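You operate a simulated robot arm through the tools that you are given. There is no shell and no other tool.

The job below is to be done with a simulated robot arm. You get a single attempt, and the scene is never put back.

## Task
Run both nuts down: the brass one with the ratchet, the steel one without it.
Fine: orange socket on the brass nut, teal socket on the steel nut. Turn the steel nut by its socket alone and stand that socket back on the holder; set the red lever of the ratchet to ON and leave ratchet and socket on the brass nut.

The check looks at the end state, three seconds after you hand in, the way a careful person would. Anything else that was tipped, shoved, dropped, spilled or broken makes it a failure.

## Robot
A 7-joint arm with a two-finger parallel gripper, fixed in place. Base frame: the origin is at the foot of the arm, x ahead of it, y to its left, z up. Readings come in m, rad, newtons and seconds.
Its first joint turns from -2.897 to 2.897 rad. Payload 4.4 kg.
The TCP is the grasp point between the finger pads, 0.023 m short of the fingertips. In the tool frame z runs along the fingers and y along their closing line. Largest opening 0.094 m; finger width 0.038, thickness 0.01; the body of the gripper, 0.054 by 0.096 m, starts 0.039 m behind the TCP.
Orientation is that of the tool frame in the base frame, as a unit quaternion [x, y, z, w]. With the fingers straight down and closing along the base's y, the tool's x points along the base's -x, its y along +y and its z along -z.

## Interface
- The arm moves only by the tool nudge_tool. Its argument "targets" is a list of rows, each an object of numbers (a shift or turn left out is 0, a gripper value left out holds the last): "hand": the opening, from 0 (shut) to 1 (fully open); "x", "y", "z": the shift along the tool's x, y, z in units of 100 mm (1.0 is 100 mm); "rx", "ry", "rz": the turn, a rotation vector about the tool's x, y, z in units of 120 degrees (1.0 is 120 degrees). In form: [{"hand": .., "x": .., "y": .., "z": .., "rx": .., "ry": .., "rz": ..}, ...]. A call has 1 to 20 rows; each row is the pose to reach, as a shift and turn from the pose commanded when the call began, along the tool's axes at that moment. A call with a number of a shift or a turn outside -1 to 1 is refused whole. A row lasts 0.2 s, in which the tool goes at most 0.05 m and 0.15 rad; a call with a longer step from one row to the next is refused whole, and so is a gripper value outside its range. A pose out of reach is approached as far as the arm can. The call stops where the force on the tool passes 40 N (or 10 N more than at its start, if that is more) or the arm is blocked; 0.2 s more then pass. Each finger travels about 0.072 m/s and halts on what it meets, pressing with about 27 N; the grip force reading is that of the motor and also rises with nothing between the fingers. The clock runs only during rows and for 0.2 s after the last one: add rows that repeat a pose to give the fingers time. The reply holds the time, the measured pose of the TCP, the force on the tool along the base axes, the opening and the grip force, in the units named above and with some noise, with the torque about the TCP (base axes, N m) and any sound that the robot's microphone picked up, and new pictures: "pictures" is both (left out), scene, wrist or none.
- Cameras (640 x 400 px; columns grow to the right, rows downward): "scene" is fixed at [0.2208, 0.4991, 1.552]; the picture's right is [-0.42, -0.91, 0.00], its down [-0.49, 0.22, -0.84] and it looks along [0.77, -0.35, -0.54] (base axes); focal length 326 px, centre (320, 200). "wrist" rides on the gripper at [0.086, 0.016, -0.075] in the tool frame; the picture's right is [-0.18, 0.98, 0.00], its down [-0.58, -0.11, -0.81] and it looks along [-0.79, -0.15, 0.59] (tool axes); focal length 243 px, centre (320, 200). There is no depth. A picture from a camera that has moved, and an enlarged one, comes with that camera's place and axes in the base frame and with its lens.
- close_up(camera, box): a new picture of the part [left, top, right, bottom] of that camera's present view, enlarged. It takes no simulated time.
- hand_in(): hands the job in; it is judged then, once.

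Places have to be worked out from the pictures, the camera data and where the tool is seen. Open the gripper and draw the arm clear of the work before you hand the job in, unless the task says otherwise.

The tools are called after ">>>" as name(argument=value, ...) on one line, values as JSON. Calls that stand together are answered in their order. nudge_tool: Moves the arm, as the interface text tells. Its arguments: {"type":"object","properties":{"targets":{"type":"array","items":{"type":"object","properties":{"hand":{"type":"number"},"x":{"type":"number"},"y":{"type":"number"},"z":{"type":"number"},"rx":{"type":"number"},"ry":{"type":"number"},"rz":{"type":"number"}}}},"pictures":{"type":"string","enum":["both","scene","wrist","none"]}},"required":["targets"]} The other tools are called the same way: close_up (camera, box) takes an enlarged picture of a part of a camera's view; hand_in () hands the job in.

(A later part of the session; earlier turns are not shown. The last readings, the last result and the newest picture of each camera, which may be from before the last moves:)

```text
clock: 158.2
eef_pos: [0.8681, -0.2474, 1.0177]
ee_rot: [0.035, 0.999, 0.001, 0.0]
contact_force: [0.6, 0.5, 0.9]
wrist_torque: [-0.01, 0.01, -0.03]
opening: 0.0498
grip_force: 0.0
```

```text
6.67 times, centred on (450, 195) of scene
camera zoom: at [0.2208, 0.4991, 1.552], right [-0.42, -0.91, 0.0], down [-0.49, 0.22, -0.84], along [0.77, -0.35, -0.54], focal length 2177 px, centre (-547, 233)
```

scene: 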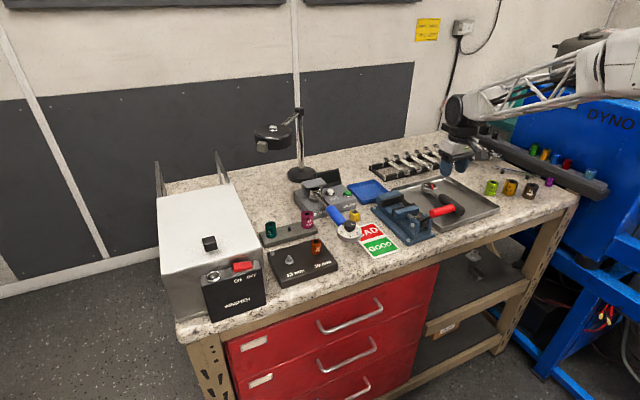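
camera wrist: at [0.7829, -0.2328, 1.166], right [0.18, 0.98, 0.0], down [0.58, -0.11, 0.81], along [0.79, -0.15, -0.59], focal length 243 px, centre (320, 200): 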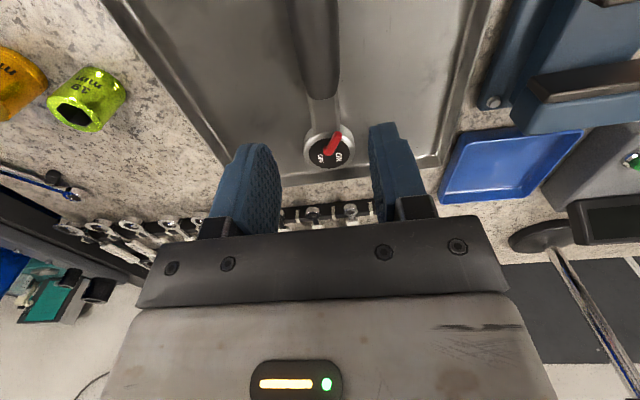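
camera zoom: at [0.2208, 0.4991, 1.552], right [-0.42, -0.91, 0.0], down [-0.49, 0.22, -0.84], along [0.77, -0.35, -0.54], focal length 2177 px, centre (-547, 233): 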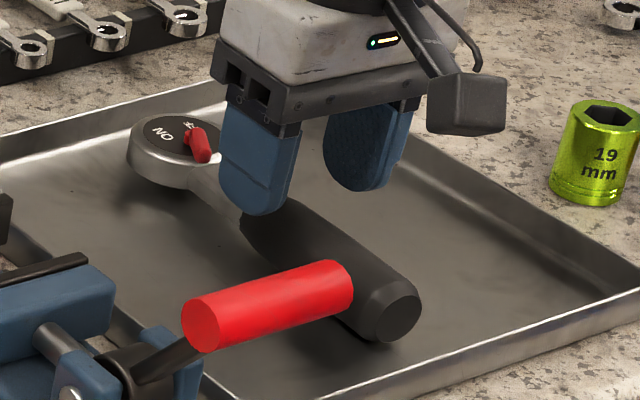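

Handle lies between the fingers (about 1 mm off-centre). I trim and descend to TCP z≈0.993, then close.

>>> nudge_tool(targets=[{"y": -0.011, "z": 0.08}, {"y": -0.011, "z": 0.16}, {"y": -0.011, "z": 0.22}, {"y": -0.011, "z": 0.245}, {"y": -0.011, "z": 0.245}], pictures="none")

>>> close_up(camera="scene", box=[415, 165, 485, 225])

>>> nudge_tool(targets=[{"hand": 0.3}, {"hand": 0.0}, {"hand": 0.0}, {"hand": 0.0}], pictures="none")

>>> close_up(camera="wrist", box=[230, 60, 410, 220])

>>> close_up(camera="scene", box=[415, 165, 485, 225])

```text
clock: 159.4
eef_pos: [0.8688, -0.2501, 0.9931]
ee_rot: [0.035, 0.999, 0.0, 0.0]
contact_force: [0.5, 1.0, -0.1]
wrist_torque: [0.01, -0.04, -0.01]
opening: 0.0498
grip_force: 0.0
```

```text
6.67 times, centred on (450, 195) of scene
camera zoom: at [0.2208, 0.4991, 1.552], right [-0.42, -0.91, 0.0], down [-0.49, 0.22, -0.84], along [0.77, -0.35, -0.54], focal length 2177 px, centre (-547, 233)
```

zoom: 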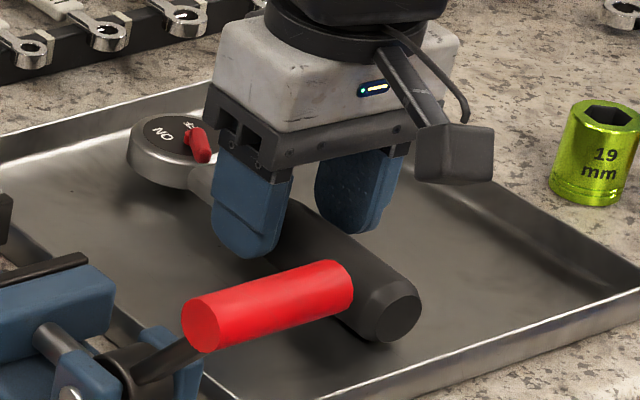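

```text
clock: 160.4
eef_pos: [0.8692, -0.2489, 0.9933]
ee_rot: [0.035, 0.999, 0.001, 0.001]
contact_force: [0.5, 2.2, 1.1]
wrist_torque: [0.13, 0.02, -0.01]
opening: 0.0319
grip_force: 26.8
```

```text
2.50 times, centred on (320, 140) of wrist
camera zoom: at [0.7841, -0.2278, 1.0667], right [0.25, 0.97, 0.0], down [0.57, -0.15, 0.81], along [0.78, -0.2, -0.59], focal length 606 px, centre (320, 350)
```

zoom: 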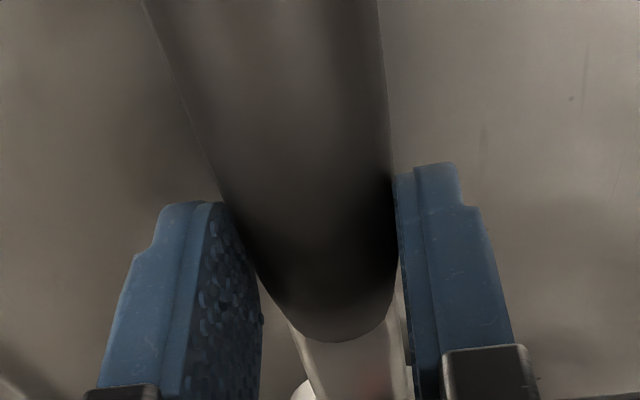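

```text
6.67 times, centred on (450, 195) of scene
camera zoom: at [0.2208, 0.4991, 1.552], right [-0.42, -0.91, 0.0], down [-0.49, 0.22, -0.84], along [0.77, -0.35, -0.54], focal length 2177 px, centre (-547, 233)
```

zoom: 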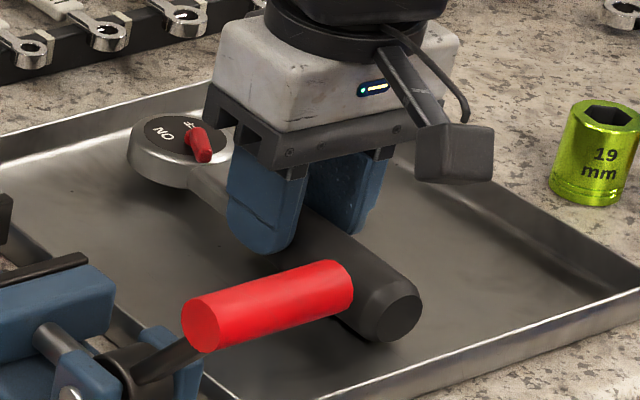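

Handle gripped (31.9 mm). I lift slowly straight up and look for tilt or slip.

>>> nudge_tool(targets=[{"z": -0.05}, {"z": -0.15}, {"z": -0.3}, {"z": -0.5}, {"z": -0.5}], pictures="both")

>>> close_up(camera="scene", box=[410, 150, 490, 220])

>>> close_up(camera="wrist", box=[230, 60, 410, 220])

```text
clock: 161.6
eef_pos: [0.8679, -0.2486, 1.042]
ee_rot: [0.035, 0.999, 0.001, 0.0]
contact_force: [0.2, 0.0, -4.4]
wrist_torque: [-0.01, 0.07, 0.0]
opening: 0.0319
grip_force: 27.2
camera wrist: at [0.7836, -0.2276, 1.1163], right [0.25, 0.97, 0.0], down [0.57, -0.15, 0.81], along [0.78, -0.2, -0.59], focal length 243 px, centre (320, 200)
```

scene: 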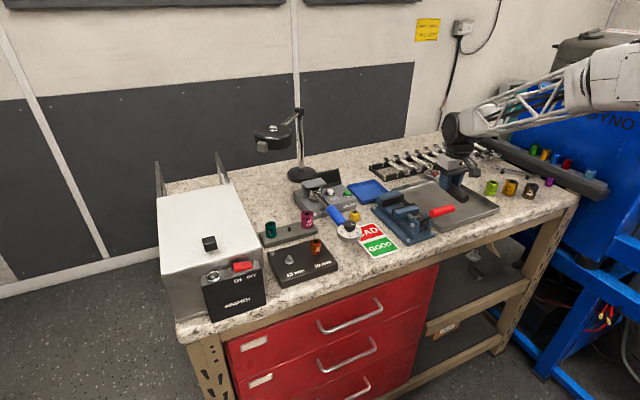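
wrist: 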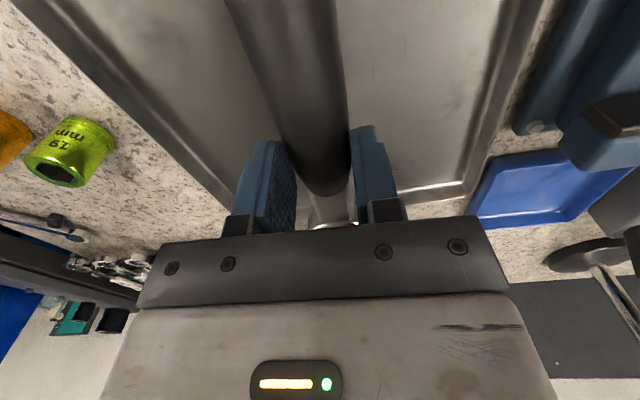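

```text
5.71 times, centred on (450, 185) of scene
camera zoom: at [0.2208, 0.4991, 1.552], right [-0.42, -0.91, 0.0], down [-0.49, 0.22, -0.84], along [0.77, -0.35, -0.54], focal length 1866 px, centre (-423, 286)
```

zoom: 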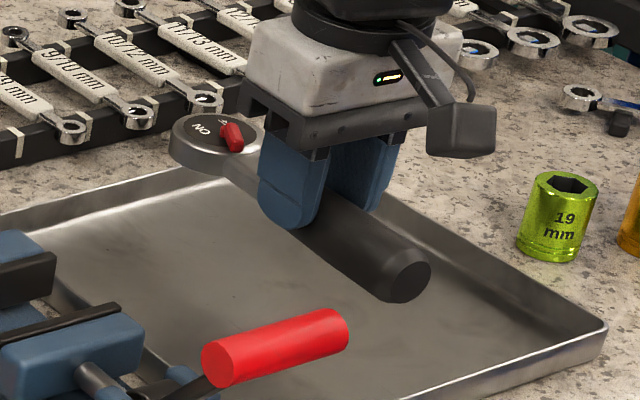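

```text
2.50 times, centred on (320, 140) of wrist
camera zoom: at [0.7836, -0.2276, 1.1163], right [0.25, 0.97, 0.0], down [0.57, -0.15, 0.81], along [0.78, -0.2, -0.59], focal length 606 px, centre (320, 350)
```

zoom: 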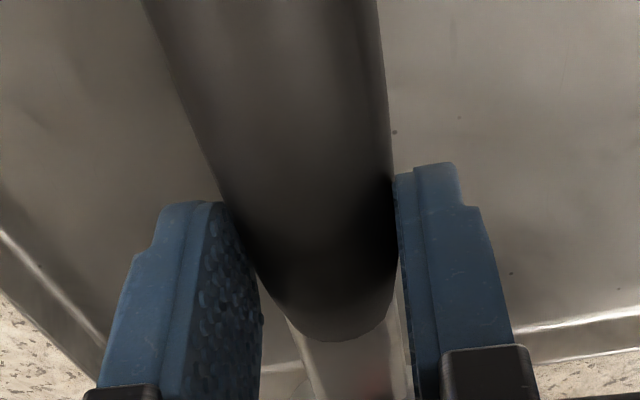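

The ratchet lifts level (≈4 N weight), no slip. I raise it further to clear the vise lever, square the heading to 0, and carry it across.

>>> nudge_tool(targets=[{"z": -0.4}, {"z": -0.8}, {"z": -1.0}, {"z": -1.0, "rz": -0.0345}, {"z": -1.0, "rz": -0.0345}], pictures="none")

>>> nudge_tool(targets=[{"z": -0.3, "x": 0.2}, {"z": -0.5, "x": 0.5, "y": 0.2}, {"z": -0.5, "x": 0.8, "y": 0.5}, {"z": -0.5, "x": 1.0, "y": 0.8}, {"z": -0.5, "x": 1.0, "y": 1.0}, {"z": -0.5, "x": 1.0, "y": 1.0}], pictures="scene")

```text
clock: 162.8
eef_pos: [0.8684, -0.2499, 1.143]
ee_rot: [-0.001, 1.0, 0.0, 0.0]
contact_force: [-0.8, 0.0, -3.5]
wrist_torque: [-0.01, 0.07, 0.03]
opening: 0.0317
grip_force: 27.1
```

```text
clock: 164.2
eef_pos: [0.7676, -0.1477, 1.1918]
ee_rot: [-0.001, 1.0, 0.001, 0.001]
contact_force: [-0.1, 0.4, -3.6]
wrist_torque: [0.0, 0.1, -0.04]
opening: 0.0318
grip_force: 27.1
```

scene: 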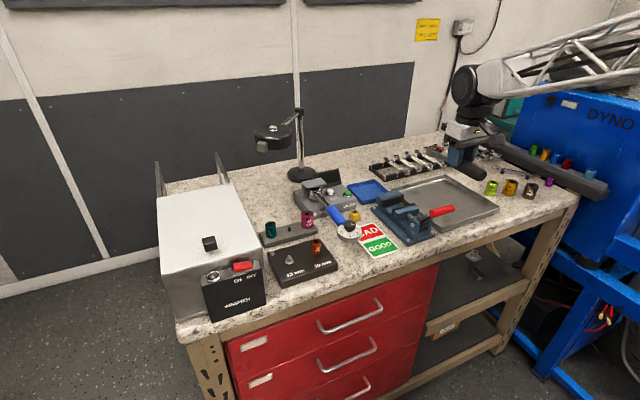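

Clear of the vise lever (bottom of ratchet ~1.15). I continue across toward the brass nut at this height.

>>> nudge_tool(targets=[{"y": 0.4}, {"y": 0.8}, {"y": 1.0}, {"y": 1.0}], pictures="none")

>>> nudge_tool(targets=[{"y": 0.4, "x": 0.1}, {"y": 0.8, "x": 0.2}, {"y": 1.0, "x": 0.3}, {"y": 1.0, "x": 0.3}], pictures="none")

>>> nudge_tool(targets=[{"y": 0.4, "x": 0.05}, {"y": 0.8, "x": 0.1}, {"y": 1.0, "x": 0.1}, {"y": 1.0, "x": 0.1}], pictures="none")

>>> nudge_tool(targets=[{"y": 0.4}, {"y": 0.8}, {"y": 0.92}, {"y": 0.92}], pictures="both")

>>> close_up(camera="scene", box=[260, 170, 380, 270])

```text
clock: 165.2
eef_pos: [0.7665, -0.0516, 1.1915]
ee_rot: [-0.002, 1.0, 0.001, 0.0]
contact_force: [0.4, 0.5, -3.6]
wrist_torque: [0.0, 0.06, 0.01]
opening: 0.0321
grip_force: 27.6
```

```text
clock: 166.2
eef_pos: [0.7387, 0.0526, 1.1917]
ee_rot: [-0.002, 1.0, 0.001, 0.001]
contact_force: [-0.6, -0.7, -3.3]
wrist_torque: [-0.02, 0.06, -0.02]
opening: 0.0319
grip_force: 27.3
```

```text
clock: 167.2
eef_pos: [0.7269, 0.1494, 1.1918]
ee_rot: [-0.002, 1.0, 0.001, 0.001]
contact_force: [-0.1, 0.6, -3.5]
wrist_torque: [0.02, 0.05, 0.01]
opening: 0.032
grip_force: 27.5
```

```text
clock: 168.2
eef_pos: [0.727, 0.2422, 1.1914]
ee_rot: [-0.002, 1.0, 0.001, 0.001]
contact_force: [0.5, 0.2, -4.1]
wrist_torque: [0.01, 0.03, 0.02]
opening: 0.0317
grip_force: 27.2
camera wrist: at [0.6417, 0.2575, 1.2663], right [0.18, 0.98, 0.0], down [0.58, -0.11, 0.81], along [0.79, -0.15, -0.59], focal length 243 px, centre (320, 200)
```

scene: 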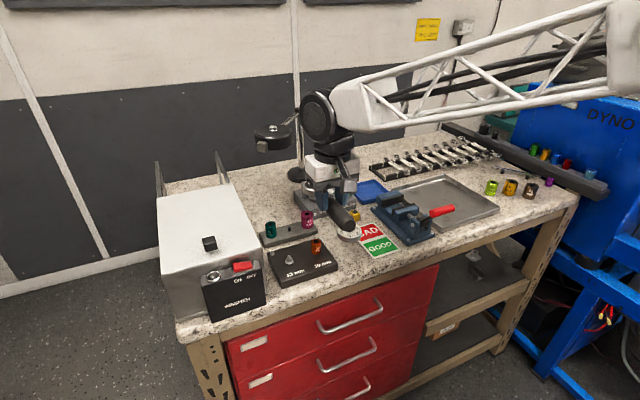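
wrist: 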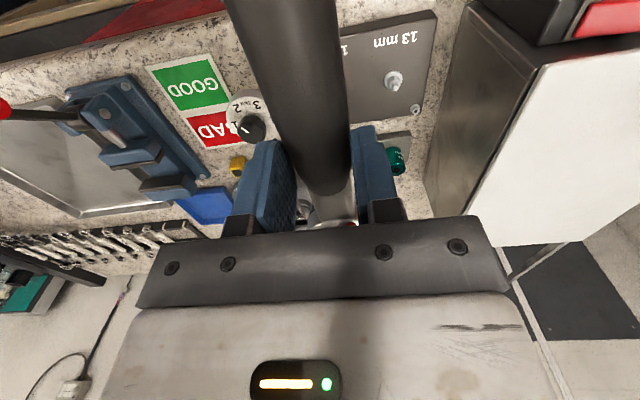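

```text
4.00 times, centred on (320, 220) of scene
camera zoom: at [0.2208, 0.4991, 1.552], right [-0.42, -0.91, 0.0], down [-0.49, 0.22, -0.84], along [0.77, -0.35, -0.54], focal length 1306 px, centre (320, 120)
```

zoom: 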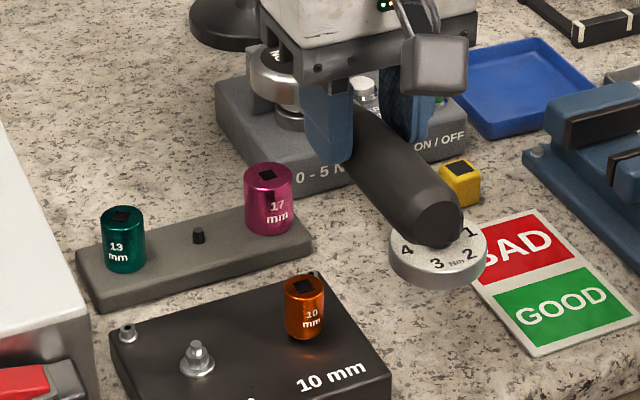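

The ratchet is in place above; I lower it to about 20 mm above the socket and look at the head/socket alignment.

>>> nudge_tool(targets=[{"z": 0.3}, {"z": 0.6}, {"z": 0.9}, {"z": 1.0}, {"z": 1.0}], pictures="none")

>>> nudge_tool(targets=[{"z": 0.1}, {"z": 0.2}, {"z": 0.2}], pictures="both")

>>> close_up(camera="scene", box=[280, 195, 350, 265])

>>> close_up(camera="wrist", box=[260, 150, 400, 240])

```text
clock: 169.4
eef_pos: [0.7255, 0.243, 1.0913]
ee_rot: [-0.001, 1.0, 0.001, 0.001]
contact_force: [-0.8, 0.4, -3.1]
wrist_torque: [0.01, 0.08, 0.0]
opening: 0.0321
grip_force: 27.3
```

```text
clock: 170.2
eef_pos: [0.7269, 0.2423, 1.0718]
ee_rot: [-0.002, 1.0, 0.001, 0.0]
contact_force: [0.6, 0.5, -4.1]
wrist_torque: [-0.02, 0.05, 0.02]
opening: 0.0319
grip_force: 26.1
camera wrist: at [0.6411, 0.2576, 1.1465], right [0.18, 0.98, 0.0], down [0.58, -0.11, 0.81], along [0.79, -0.15, -0.59], focal length 243 px, centre (320, 200)
```

scene: 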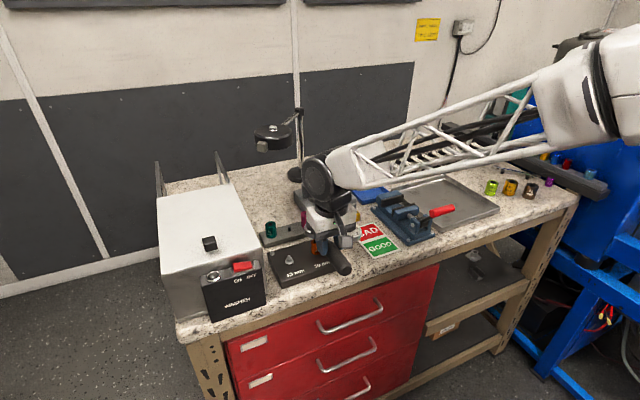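
wrist: 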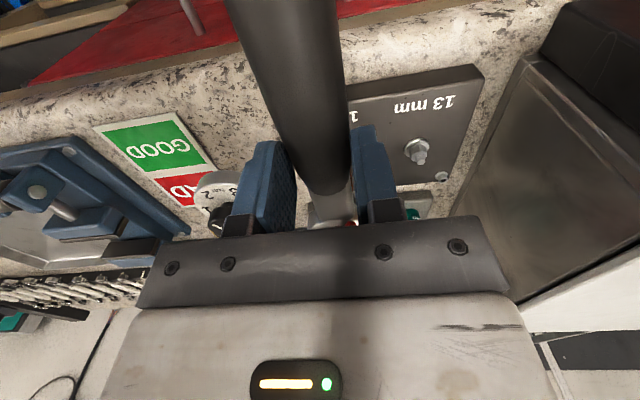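

```text
5.71 times, centred on (315, 230) of scene
camera zoom: at [0.2208, 0.4991, 1.552], right [-0.42, -0.91, 0.0], down [-0.49, 0.22, -0.84], along [0.77, -0.35, -0.54], focal length 1866 px, centre (349, 29)
```

zoom: 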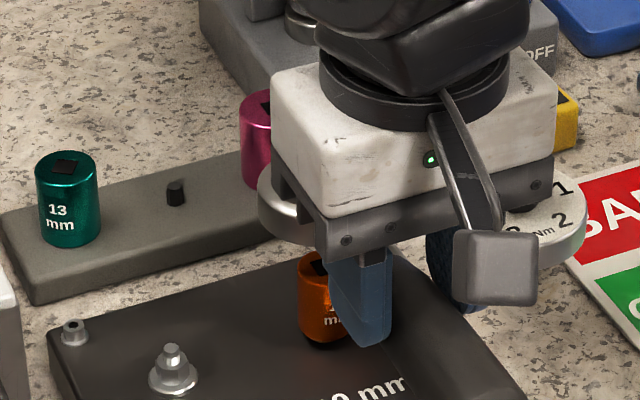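

```text
4.44 times, centred on (330, 195) of wrist
camera zoom: at [0.6411, 0.2576, 1.1465], right [0.18, 0.98, 0.0], down [0.58, -0.11, 0.81], along [0.79, -0.15, -0.59], focal length 1078 px, centre (276, 222)
```

zoom: 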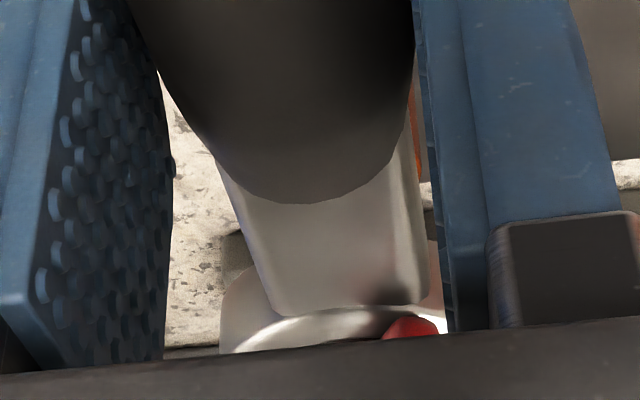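

The gripper hides the head in this heading. To measure exactly where the drive axis sits in the tool, I lift 50 mm and swing to −60° heading (handle toward −x,−y), where the scene camera can see both the head disc and the socket.

>>> nudge_tool(targets=[{"z": -0.25}, {"z": -0.5}, {"x": -0.05, "y": -0.08, "z": -0.5, "rz": -0.0625}, {"x": -0.1, "y": -0.16, "z": -0.5, "rz": -0.125}, {"x": -0.15, "y": -0.25, "z": -0.5, "rz": -0.1875}, {"x": -0.2, "y": -0.33, "z": -0.5, "rz": -0.25}, {"x": -0.25, "y": -0.41, "z": -0.5, "rz": -0.3125}, {"x": -0.3, "y": -0.49, "z": -0.5, "rz": -0.375}, {"x": -0.35, "y": -0.57, "z": -0.5, "rz": -0.4375}, {"x": -0.39, "y": -0.655, "z": -0.5, "rz": -0.5}, {"x": -0.39, "y": -0.655, "z": -0.5, "rz": -0.5}, {"x": -0.39, "y": -0.655, "z": -0.5, "rz": -0.5}], pictures="both")

>>> close_up(camera="scene", box=[285, 195, 345, 260])

>>> close_up(camera="wrist", box=[240, 60, 400, 240])

```text
clock: 172.8
eef_pos: [0.7659, 0.1769, 1.1239]
ee_rot: [-0.501, 0.865, 0.0, 0.0]
contact_force: [-0.1, 0.1, -4.2]
wrist_torque: [-0.08, 0.02, 0.02]
opening: 0.0317
grip_force: 27.1
camera wrist: at [0.7097, 0.1091, 1.197], right [-0.76, 0.65, 0.0], down [0.38, 0.45, 0.81], along [0.52, 0.61, -0.59], focal length 243 px, centre (320, 200)
```

scene: 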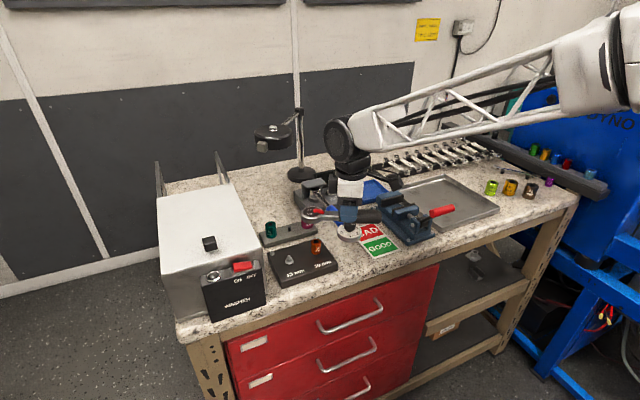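
wrist: 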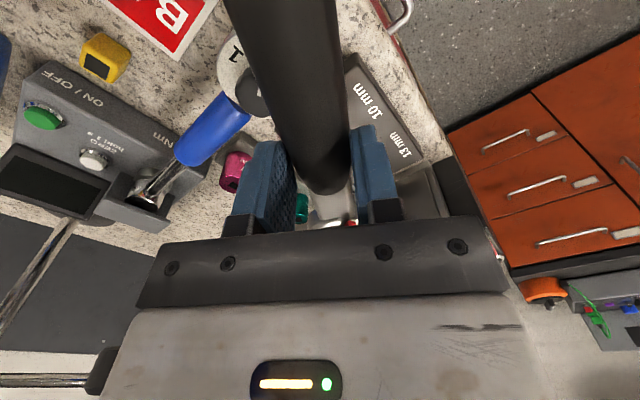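

```text
6.15 times, centred on (315, 228) of scene
camera zoom: at [0.2208, 0.4991, 1.552], right [-0.42, -0.91, 0.0], down [-0.49, 0.22, -0.84], along [0.77, -0.35, -0.54], focal length 2009 px, centre (351, 31)
```

zoom: 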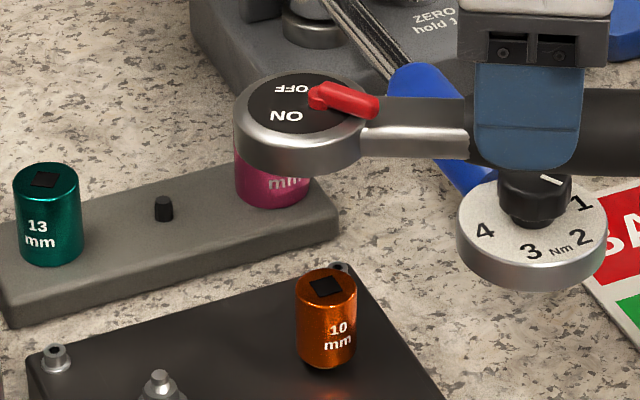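

```text
2.22 times, centred on (320, 150) of wrist
camera zoom: at [0.7097, 0.1091, 1.197], right [-0.76, 0.65, 0.0], down [0.38, 0.45, 0.81], along [0.52, 0.61, -0.59], focal length 539 px, centre (320, 311)
```

zoom: 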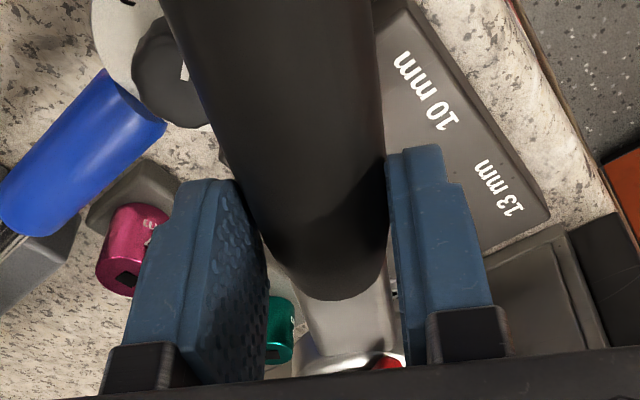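

Very useful view: the head centre is ~8.5 mm left of the socket axis here, so the drive axis is further from the TCP than I assumed (~86 mm). I zoom in to measure precisely.

>>> close_up(camera="scene", box=[295, 203, 335, 228])

>>> close_up(camera="scene", box=[303, 232, 333, 258])

```text
16.00 times, centred on (315, 216) of scene
camera zoom: at [0.2208, 0.4991, 1.552], right [-0.42, -0.91, 0.0], down [-0.49, 0.22, -0.84], along [0.77, -0.35, -0.54], focal length 5224 px, centre (400, -48)
```

zoom: 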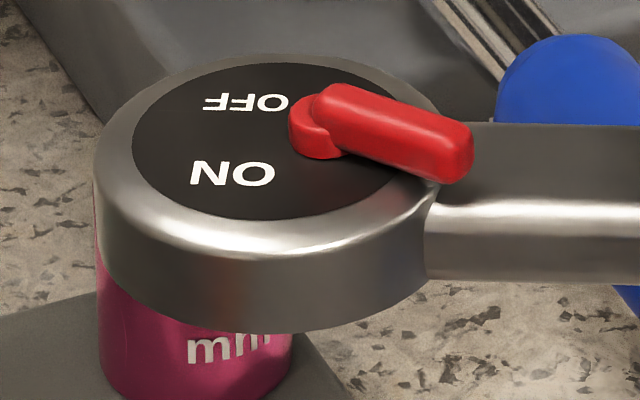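

```text
15.38 times, centred on (318, 245) of scene
camera zoom: at [0.2208, 0.4991, 1.552], right [-0.42, -0.91, 0.0], down [-0.49, 0.22, -0.84], along [0.77, -0.35, -0.54], focal length 5024 px, centre (351, -492)
```

zoom: 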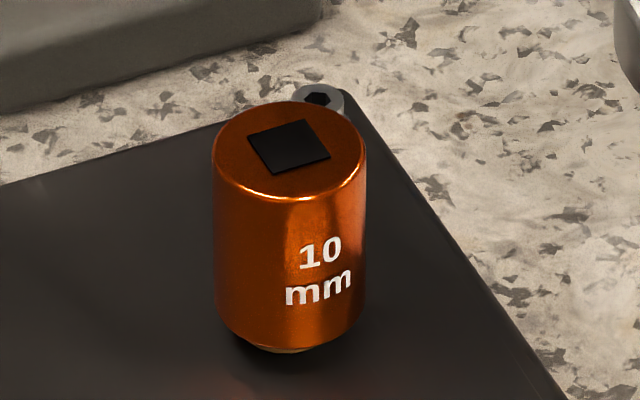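

Measured: drive-axis distance L ≈ 87 mm. I take a second reading at −30° heading (TCP moved so that the head should be right above the socket) to get the sideways offset too.

>>> nudge_tool(targets=[{"x": -0.005, "y": 0.11, "rz": 0.0625}, {"x": -0.01, "y": 0.22, "rz": 0.125}, {"x": -0.015, "y": 0.33, "rz": 0.1875}, {"x": -0.021, "y": 0.437, "rz": 0.25}, {"x": -0.021, "y": 0.437, "rz": 0.25}, {"x": -0.021, "y": 0.437, "rz": 0.25}], pictures="scene")

>>> close_up(camera="scene", box=[295, 203, 335, 228])

>>> close_up(camera="scene", box=[290, 200, 340, 260])

```text
clock: 174.2
eef_pos: [0.7289, 0.2001, 1.123]
ee_rot: [-0.26, 0.966, 0.001, 0.001]
contact_force: [-0.1, 0.2, -3.6]
wrist_torque: [-0.03, 0.03, -0.03]
opening: 0.0318
grip_force: 27.4
```

scene: 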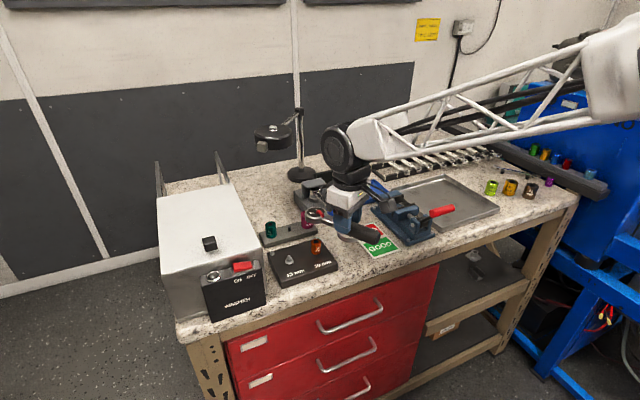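

```text
16.00 times, centred on (315, 216) of scene
camera zoom: at [0.2208, 0.4991, 1.552], right [-0.42, -0.91, 0.0], down [-0.49, 0.22, -0.84], along [0.77, -0.35, -0.54], focal length 5224 px, centre (400, -48)
```

zoom: 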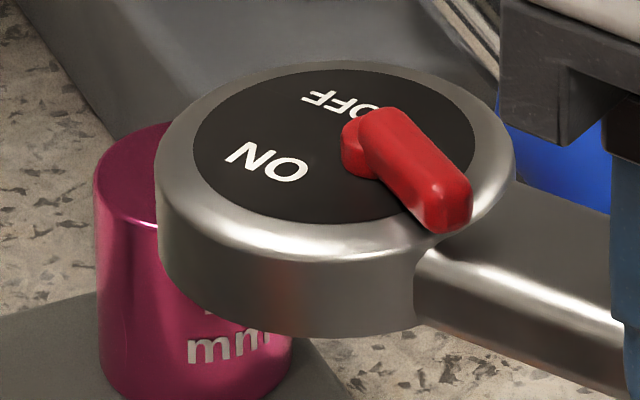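

```text
6.67 times, centred on (315, 230) of scene
camera zoom: at [0.2208, 0.4991, 1.552], right [-0.42, -0.91, 0.0], down [-0.49, 0.22, -0.84], along [0.77, -0.35, -0.54], focal length 2177 px, centre (353, 0)
```

zoom: 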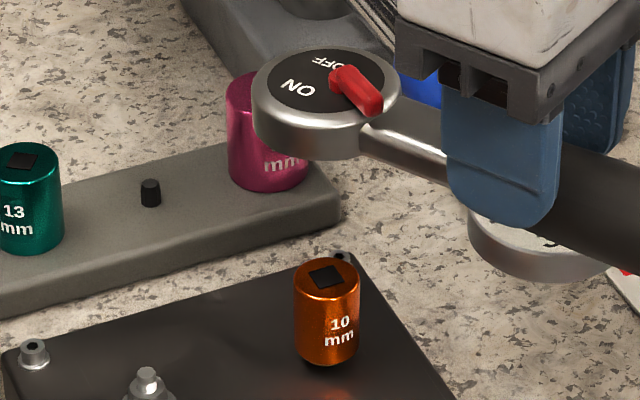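

Solving both readings: drive axis at L≈87.4 mm, sideways ≈−1.2 mm. I go to heading 0 with the drive over the socket (TCP ≈ 0.7173, 0.2455) and lower to z≈1.058.

>>> nudge_tool(targets=[{"x": -0.03, "y": 0.11, "rz": 0.0625}, {"x": -0.06, "y": 0.22, "rz": 0.125}, {"x": -0.09, "y": 0.33, "rz": 0.1875}, {"x": -0.121, "y": 0.448, "rz": 0.2515}, {"x": -0.121, "y": 0.448, "rz": 0.2515}, {"x": -0.121, "y": 0.448, "rz": 0.2515, "z": 0.3}, {"x": -0.121, "y": 0.448, "rz": 0.2515, "z": 0.6}, {"x": -0.121, "y": 0.448, "rz": 0.2515, "z": 0.65}, {"x": -0.121, "y": 0.448, "rz": 0.2515, "z": 0.65}], pictures="none")

>>> close_up(camera="scene", box=[295, 215, 335, 255])

>>> close_up(camera="wrist", box=[260, 150, 400, 240])

```text
clock: 176.2
eef_pos: [0.7159, 0.2452, 1.0569]
ee_rot: [0.001, 1.0, 0.001, 0.001]
contact_force: [0.3, -0.5, -3.2]
wrist_torque: [-0.03, 0.04, -0.03]
opening: 0.0319
grip_force: 26.9
```

```text
10.00 times, centred on (315, 235) of scene
camera zoom: at [0.2208, 0.4991, 1.552], right [-0.42, -0.91, 0.0], down [-0.49, 0.22, -0.84], along [0.77, -0.35, -0.54], focal length 3265 px, centre (370, -150)
```

zoom: 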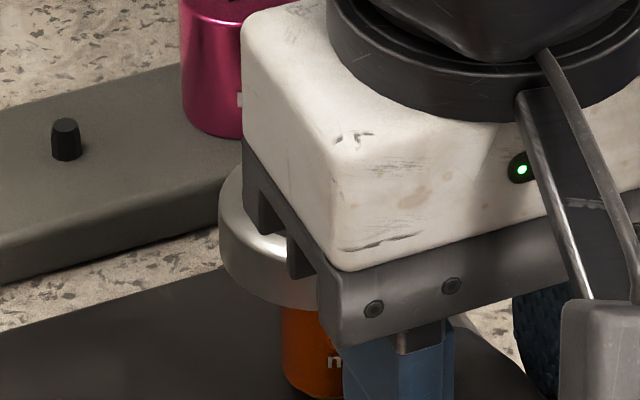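

```text
4.44 times, centred on (330, 195) of wrist
camera zoom: at [0.6309, 0.2606, 1.1314], right [0.18, 0.98, 0.0], down [0.58, -0.11, 0.81], along [0.79, -0.15, -0.59], focal length 1078 px, centre (276, 222)
```

zoom: 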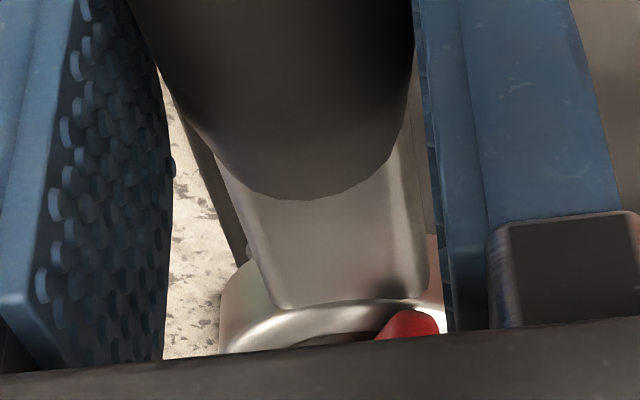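

Head edge vs socket edge in the scene view agree to ~0.5 mm. I trim −0.3 mm in y and lower in 1 mm steps, watching the force (weight reads about −3.5 N).

>>> nudge_tool(targets=[{"y": -0.003, "z": 0.02}, {"y": -0.003, "z": 0.04}, {"y": -0.003, "z": 0.05}, {"y": -0.003, "z": 0.05}], pictures="none")

>>> nudge_tool(targets=[{"z": 0.01}, {"z": 0.02}, {"z": 0.02}], pictures="none")

>>> nudge_tool(targets=[{"z": 0.01}, {"z": 0.02}, {"z": 0.02}], pictures="none")

```text
clock: 177.2
eef_pos: [0.7162, 0.2443, 1.0525]
ee_rot: [0.0, 1.0, 0.0, 0.0]
contact_force: [0.3, -0.6, -3.1]
wrist_torque: [-0.02, 0.07, -0.02]
opening: 0.0322
grip_force: 26.8
```

```text
clock: 178.0
eef_pos: [0.7165, 0.2433, 1.0516]
ee_rot: [-0.001, 1.0, 0.0, 0.0]
contact_force: [-4.3, 0.9, 2.1]
wrist_torque: [0.02, -0.13, 0.04]
opening: 0.0321
grip_force: 27.0
```

```text
clock: 178.8
eef_pos: [0.7158, 0.2446, 1.0496]
ee_rot: [0.001, 1.0, 0.001, 0.001]
contact_force: [-13.8, -0.1, 10.4]
wrist_torque: [-0.03, -0.04, 0.03]
opening: 0.0317
grip_force: 27.6
```

Contact near z≈1.050 with a −x push of 14 N: the drive is slightly too far in +x. I raise 2 mm, shift −0.7 mm in x, and try again.

>>> nudge_tool(targets=[{"z": -0.025}, {"x": 0.007, "z": -0.025}, {"x": 0.007, "z": -0.01}, {"x": 0.007, "z": 0.0}, {"x": 0.007, "z": 0.0}], pictures="none")

>>> nudge_tool(targets=[{"z": 0.008}, {"z": 0.008}], pictures="none")

```text
clock: 180.0
eef_pos: [0.7171, 0.2451, 1.0483]
ee_rot: [0.0, 1.0, 0.001, 0.001]
contact_force: [-0.3, -0.6, 0.9]
wrist_torque: [-0.07, -0.25, -0.06]
opening: 0.0319
grip_force: 27.0
```

```text
clock: 180.6
eef_pos: [0.7166, 0.2453, 1.0482]
ee_rot: [0.001, 1.0, 0.001, 0.0]
contact_force: [-5.5, -0.5, 5.7]
wrist_torque: [-0.04, -0.28, -0.03]
opening: 0.0318
grip_force: 26.7
```

I look at the current state to see whether the drive has begun to enter or the ratchet is tilting.

>>> close_up(camera="scene", box=[290, 215, 350, 275])

>>> close_up(camera="wrist", box=[240, 100, 400, 240])

```text
6.67 times, centred on (320, 245) of scene
camera zoom: at [0.2208, 0.4991, 1.552], right [-0.42, -0.91, 0.0], down [-0.49, 0.22, -0.84], along [0.77, -0.35, -0.54], focal length 2177 px, centre (320, -100)
```

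zoom: 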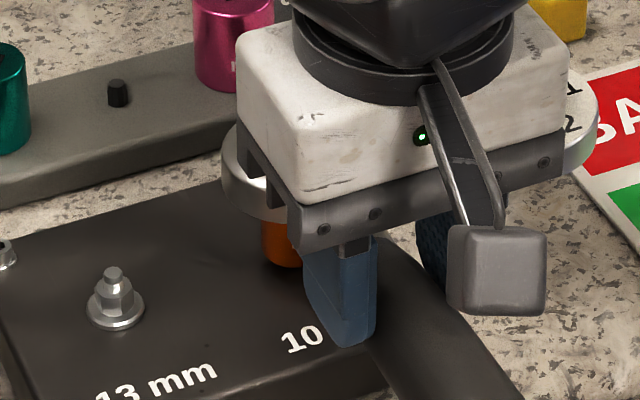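

```text
2.86 times, centred on (320, 170) of wrist
camera zoom: at [0.6305, 0.2604, 1.1222], right [0.18, 0.98, 0.0], down [0.58, -0.11, 0.81], along [0.79, -0.15, -0.59], focal length 693 px, centre (320, 286)
```

zoom: 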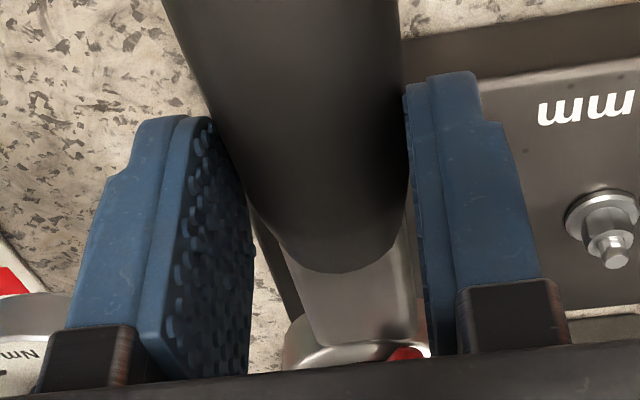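

>>> close_up(camera="scene", box=[300, 228, 330, 256])

```text
14.29 times, centred on (315, 242) of scene
camera zoom: at [0.2208, 0.4991, 1.552], right [-0.42, -0.91, 0.0], down [-0.49, 0.22, -0.84], along [0.77, -0.35, -0.54], focal length 4665 px, centre (391, -400)
```

zoom: 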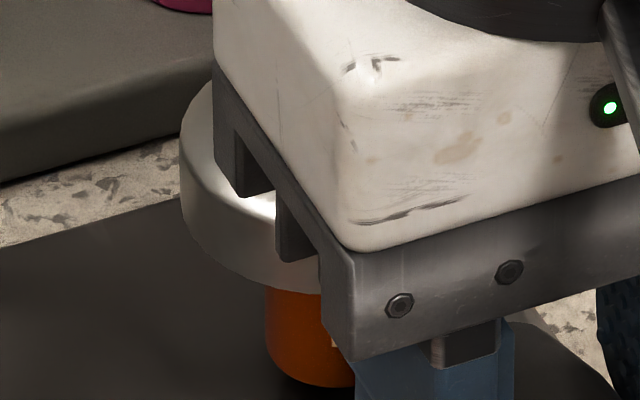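

Sideways alignment looks right; the drive seems to rest on the socket's top. I search in x with light contact: first −0.5 mm.

>>> nudge_tool(targets=[{"x": 0.005}, {"x": 0.005}], pictures="none")

>>> nudge_tool(targets=[{"x": 0.005}, {"x": 0.005}], pictures="none")

>>> nudge_tool(targets=[{"x": 0.005}, {"x": 0.005}], pictures="none")

```text
clock: 181.2
eef_pos: [0.7158, 0.2446, 1.0494]
ee_rot: [0.0, 1.0, 0.0, 0.001]
contact_force: [4.4, 1.1, 2.1]
wrist_torque: [0.03, -0.28, 0.06]
opening: 0.0319
grip_force: 27.1
```

```text
clock: 181.8
eef_pos: [0.7149, 0.2446, 1.048]
ee_rot: [-0.001, 1.0, 0.001, 0.001]
contact_force: [15.9, 0.2, -2.3]
wrist_torque: [-0.01, -0.46, -0.03]
opening: 0.0317
grip_force: 26.6
```

```text
clock: 182.4
eef_pos: [0.7156, 0.2459, 1.0486]
ee_rot: [0.0, 1.0, 0.001, 0.0]
contact_force: [26.0, -0.6, -4.5]
wrist_torque: [0.0, -0.68, -0.06]
opening: 0.032
grip_force: 27.1
```

The side force grows steadily as I move, so the drive is already captured in the square. I return to the neutral x (+1.2 mm) and push down further.

>>> nudge_tool(targets=[{"x": -0.006}, {"x": -0.012}, {"x": -0.012, "z": 0.01}, {"x": -0.012, "z": 0.02}, {"x": -0.012, "z": 0.02}], pictures="none")

>>> nudge_tool(targets=[{"z": 0.01}, {"z": 0.02}, {"z": 0.02}], pictures="none")

```text
clock: 183.6
eef_pos: [0.7157, 0.2447, 1.0472]
ee_rot: [0.0, 1.0, 0.0, 0.001]
contact_force: [-8.0, 0.6, 12.3]
wrist_torque: [0.03, -0.25, 0.07]
opening: 0.0317
grip_force: 27.2
```

```text
clock: 184.4
eef_pos: [0.7159, 0.2448, 1.0448]
ee_rot: [0.001, 1.0, 0.001, 0.0]
contact_force: [-18.7, -0.7, 15.5]
wrist_torque: [-0.02, 0.34, -0.01]
opening: 0.0317
grip_force: 27.5
```

Forces and moment suggest the ratchet is pitched a couple of degrees relative to the socket (handle end low). I pitch the tool +2° about y to level it and read again.

>>> nudge_tool(targets=[{"z": -0.01}, {"ry": 0.008, "z": -0.01}, {"ry": 0.0167, "z": -0.01}, {"ry": 0.0167, "z": -0.01}], pictures="none")

>>> close_up(camera="scene", box=[300, 228, 330, 256])

```text
clock: 185.4
eef_pos: [0.7163, 0.2444, 1.0451]
ee_rot: [0.0, 1.0, 0.001, -0.017]
contact_force: [7.2, 0.8, 8.7]
wrist_torque: [0.02, -0.49, 0.06]
opening: 0.0319
grip_force: 27.4
```

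```text
14.29 times, centred on (315, 242) of scene
camera zoom: at [0.2208, 0.4991, 1.552], right [-0.42, -0.91, 0.0], down [-0.49, 0.22, -0.84], along [0.77, -0.35, -0.54], focal length 4665 px, centre (391, -400)
```

zoom: 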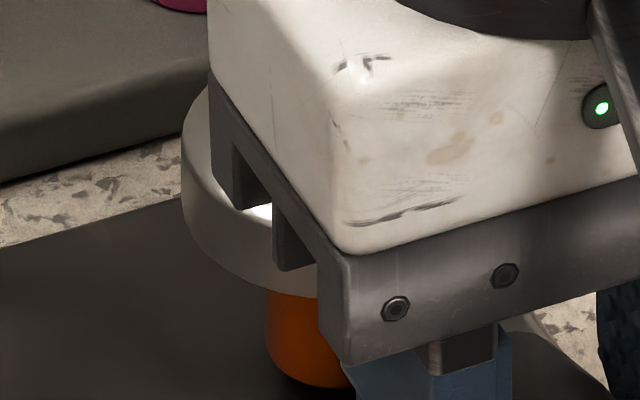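

Improved, moment still positive; I pitch another +1.5° with an x compensation of +1.0 mm.

>>> nudge_tool(targets=[{"x": -0.005, "ry": 0.006}, {"x": -0.01, "ry": 0.0125}, {"x": -0.01, "ry": 0.0125}], pictures="none")

```text
clock: 186.2
eef_pos: [0.7175, 0.2438, 1.045]
ee_rot: [-0.001, 1.0, 0.001, -0.029]
contact_force: [3.7, 0.4, 7.5]
wrist_torque: [0.02, -0.32, 0.02]
opening: 0.0321
grip_force: 27.0
```

Pushing on the handle 87 mm away just levers the drive. I check the ratchet's actual pitch in the scene view by looking at the whole handle.

>>> close_up(camera="scene", box=[295, 215, 375, 295])

>>> close_up(camera="wrist", box=[200, 0, 440, 240])

```text
5.00 times, centred on (335, 255) of scene
camera zoom: at [0.2208, 0.4991, 1.552], right [-0.42, -0.91, 0.0], down [-0.49, 0.22, -0.84], along [0.77, -0.35, -0.54], focal length 1633 px, centre (245, -75)
```

zoom: 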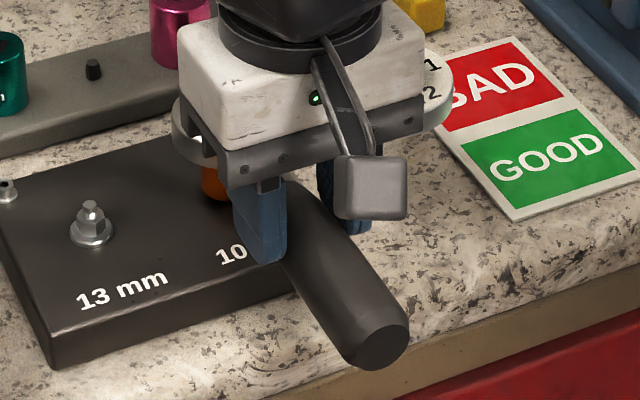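

```text
1.67 times, centred on (320, 120) of wrist
camera zoom: at [0.6362, 0.2601, 1.1238], right [0.18, 0.98, -0.01], down [0.63, -0.11, 0.77], along [0.76, -0.15, -0.64], focal length 404 px, centre (320, 333)
```

zoom: 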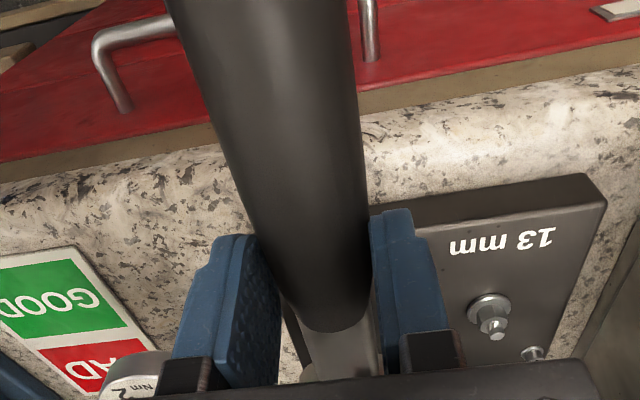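

The handle end is ~5 mm low (ratchet slipped in pitch by ~4°) and the drive tip is only at the socket's top. I back off, and raise the ratchet near the scene camera's height to inspect the drive square from the side.

>>> nudge_tool(targets=[{"x": 0.003, "z": -0.05}, {"x": 0.006, "z": -0.15}, {"x": 0.02, "z": -0.4}, {"x": 0.05, "z": -0.8}, {"x": 0.06, "z": -1.0}], pictures="none")

>>> nudge_tool(targets=[{"x": 0.03, "z": -0.45}, {"x": 0.06, "z": -0.9}, {"x": 0.06, "z": -1.0}], pictures="none")

>>> nudge_tool(targets=[{"x": 0.03, "z": -0.45}, {"x": 0.06, "z": -0.9}, {"x": 0.06, "z": -1.0}], pictures="none")

>>> nudge_tool(targets=[{"x": 0.03, "z": -0.45}, {"x": 0.06, "z": -0.9}, {"x": 0.06, "z": -1.0}], pictures="both")

>>> close_up(camera="scene", box=[240, 30, 440, 170])

```text
clock: 187.4
eef_pos: [0.7171, 0.2444, 1.1439]
ee_rot: [-0.001, 1.0, 0.001, -0.031]
contact_force: [-0.4, 0.1, -4.6]
wrist_torque: [-0.01, 0.12, 0.02]
opening: 0.0318
grip_force: 27.1
```

```text
clock: 188.2
eef_pos: [0.7168, 0.2459, 1.2463]
ee_rot: [-0.001, 1.0, 0.0, -0.031]
contact_force: [0.4, 0.4, -5.0]
wrist_torque: [0.03, 0.13, 0.0]
opening: 0.0318
grip_force: 26.7
```

```text
clock: 189.0
eef_pos: [0.716, 0.2459, 1.3452]
ee_rot: [0.001, 1.0, 0.001, -0.031]
contact_force: [0.0, -1.0, -4.8]
wrist_torque: [0.01, 0.1, 0.01]
opening: 0.032
grip_force: 26.8
```

```text
clock: 189.8
eef_pos: [0.7162, 0.2441, 1.4457]
ee_rot: [0.0, 1.0, 0.001, -0.031]
contact_force: [0.7, 0.4, -4.4]
wrist_torque: [-0.02, 0.12, -0.02]
opening: 0.0318
grip_force: 26.9
camera wrist: at [0.6359, 0.2604, 1.5245], right [0.18, 0.98, -0.01], down [0.63, -0.11, 0.77], along [0.76, -0.15, -0.64], focal length 243 px, centre (320, 200)
```

scene: 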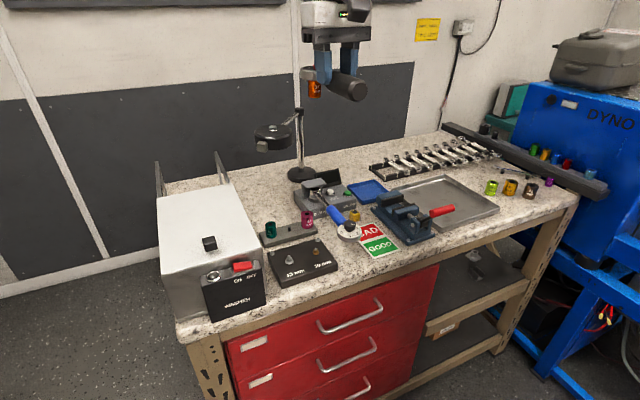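
wrist: 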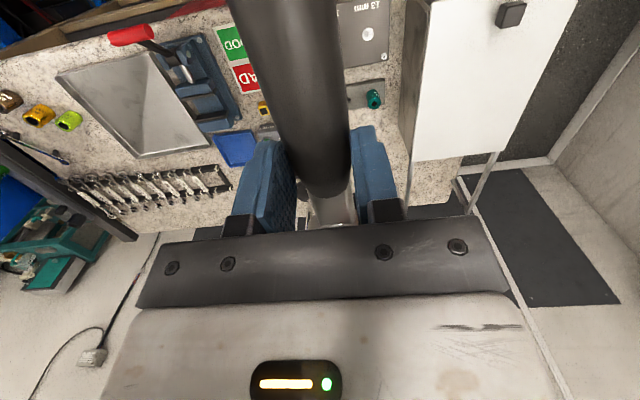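

```text
2.86 times, centred on (340, 100) of scene
camera zoom: at [0.2208, 0.4991, 1.552], right [-0.42, -0.91, 0.0], down [-0.49, 0.22, -0.84], along [0.77, -0.35, -0.54], focal length 933 px, centre (263, 486)
```

zoom: 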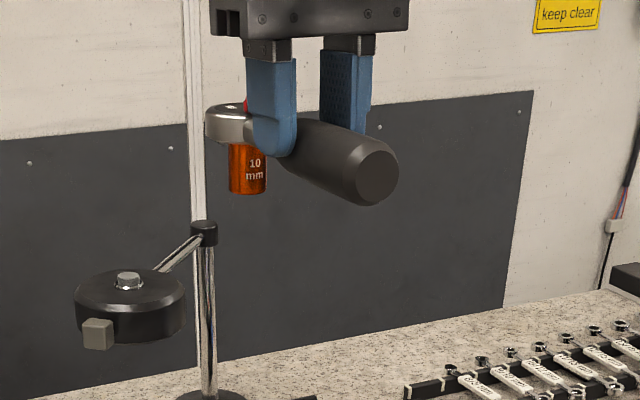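

The orange socket came up with the ratchet: the drive is in fact locked into it. I take a closer look at this assembly and the brass nut.

>>> close_up(camera="scene", box=[300, 55, 360, 105])

>>> close_up(camera="scene", box=[280, 230, 340, 275])

```text
8.00 times, centred on (330, 80) of scene
camera zoom: at [0.2208, 0.4991, 1.552], right [-0.42, -0.91, 0.0], down [-0.49, 0.22, -0.84], along [0.77, -0.35, -0.54], focal length 2612 px, centre (240, 1160)
```

zoom: 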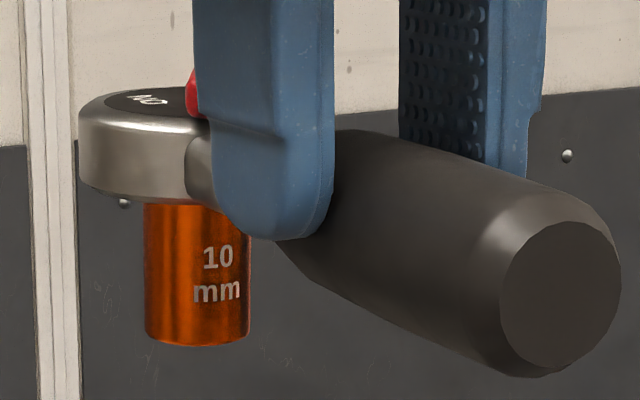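

```text
8.89 times, centred on (310, 252) of scene
camera zoom: at [0.2208, 0.4991, 1.552], right [-0.42, -0.91, 0.0], down [-0.49, 0.22, -0.84], along [0.77, -0.35, -0.54], focal length 2902 px, centre (409, -267)
```

zoom: 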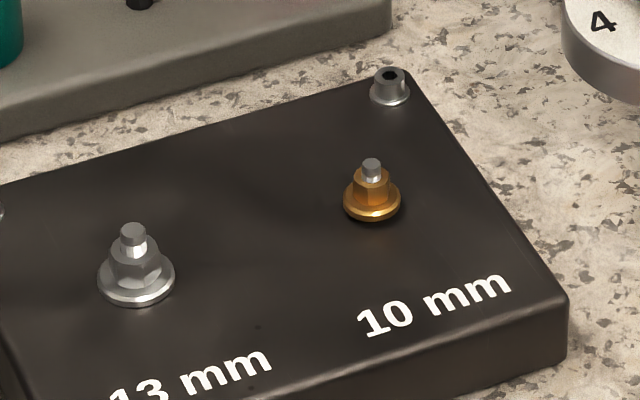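

The socket is fully seated on the ratchet's drive, so now the whole assembly goes onto the nut. I zoom in on the brass nut to read its hex orientation (it was engaged when the socket's label faced −x).

>>> close_up(camera="scene", box=[309, 238, 325, 252])

>>> close_up(camera="scene", box=[312, 76, 332, 92])

```text
16.00 times, centred on (317, 245) of scene
camera zoom: at [0.2208, 0.4991, 1.552], right [-0.42, -0.91, 0.0], down [-0.49, 0.22, -0.84], along [0.77, -0.35, -0.54], focal length 5224 px, centre (368, -520)
```

zoom: 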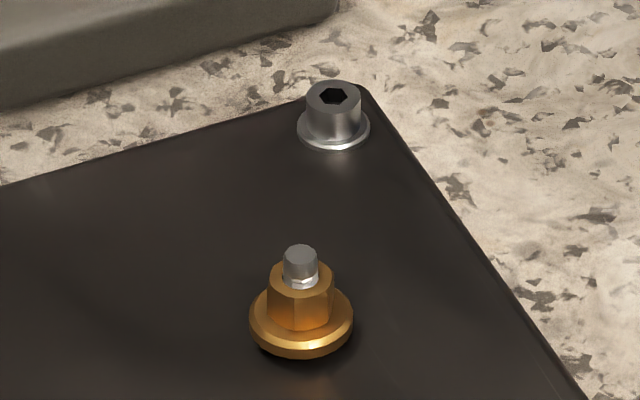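

```text
16.00 times, centred on (322, 84) of scene
camera zoom: at [0.2208, 0.4991, 1.552], right [-0.42, -0.91, 0.0], down [-0.49, 0.22, -0.84], along [0.77, -0.35, -0.54], focal length 5224 px, centre (288, 2056)
```

zoom: 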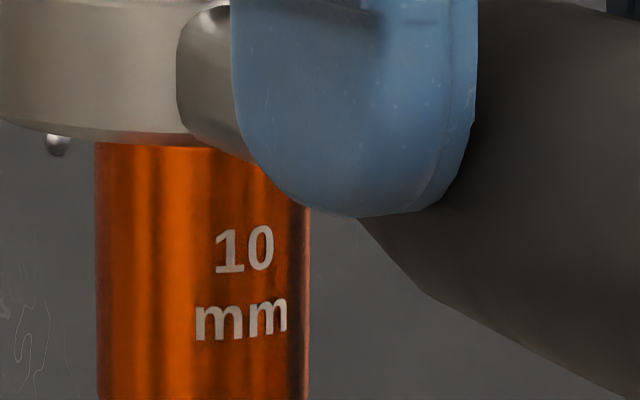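

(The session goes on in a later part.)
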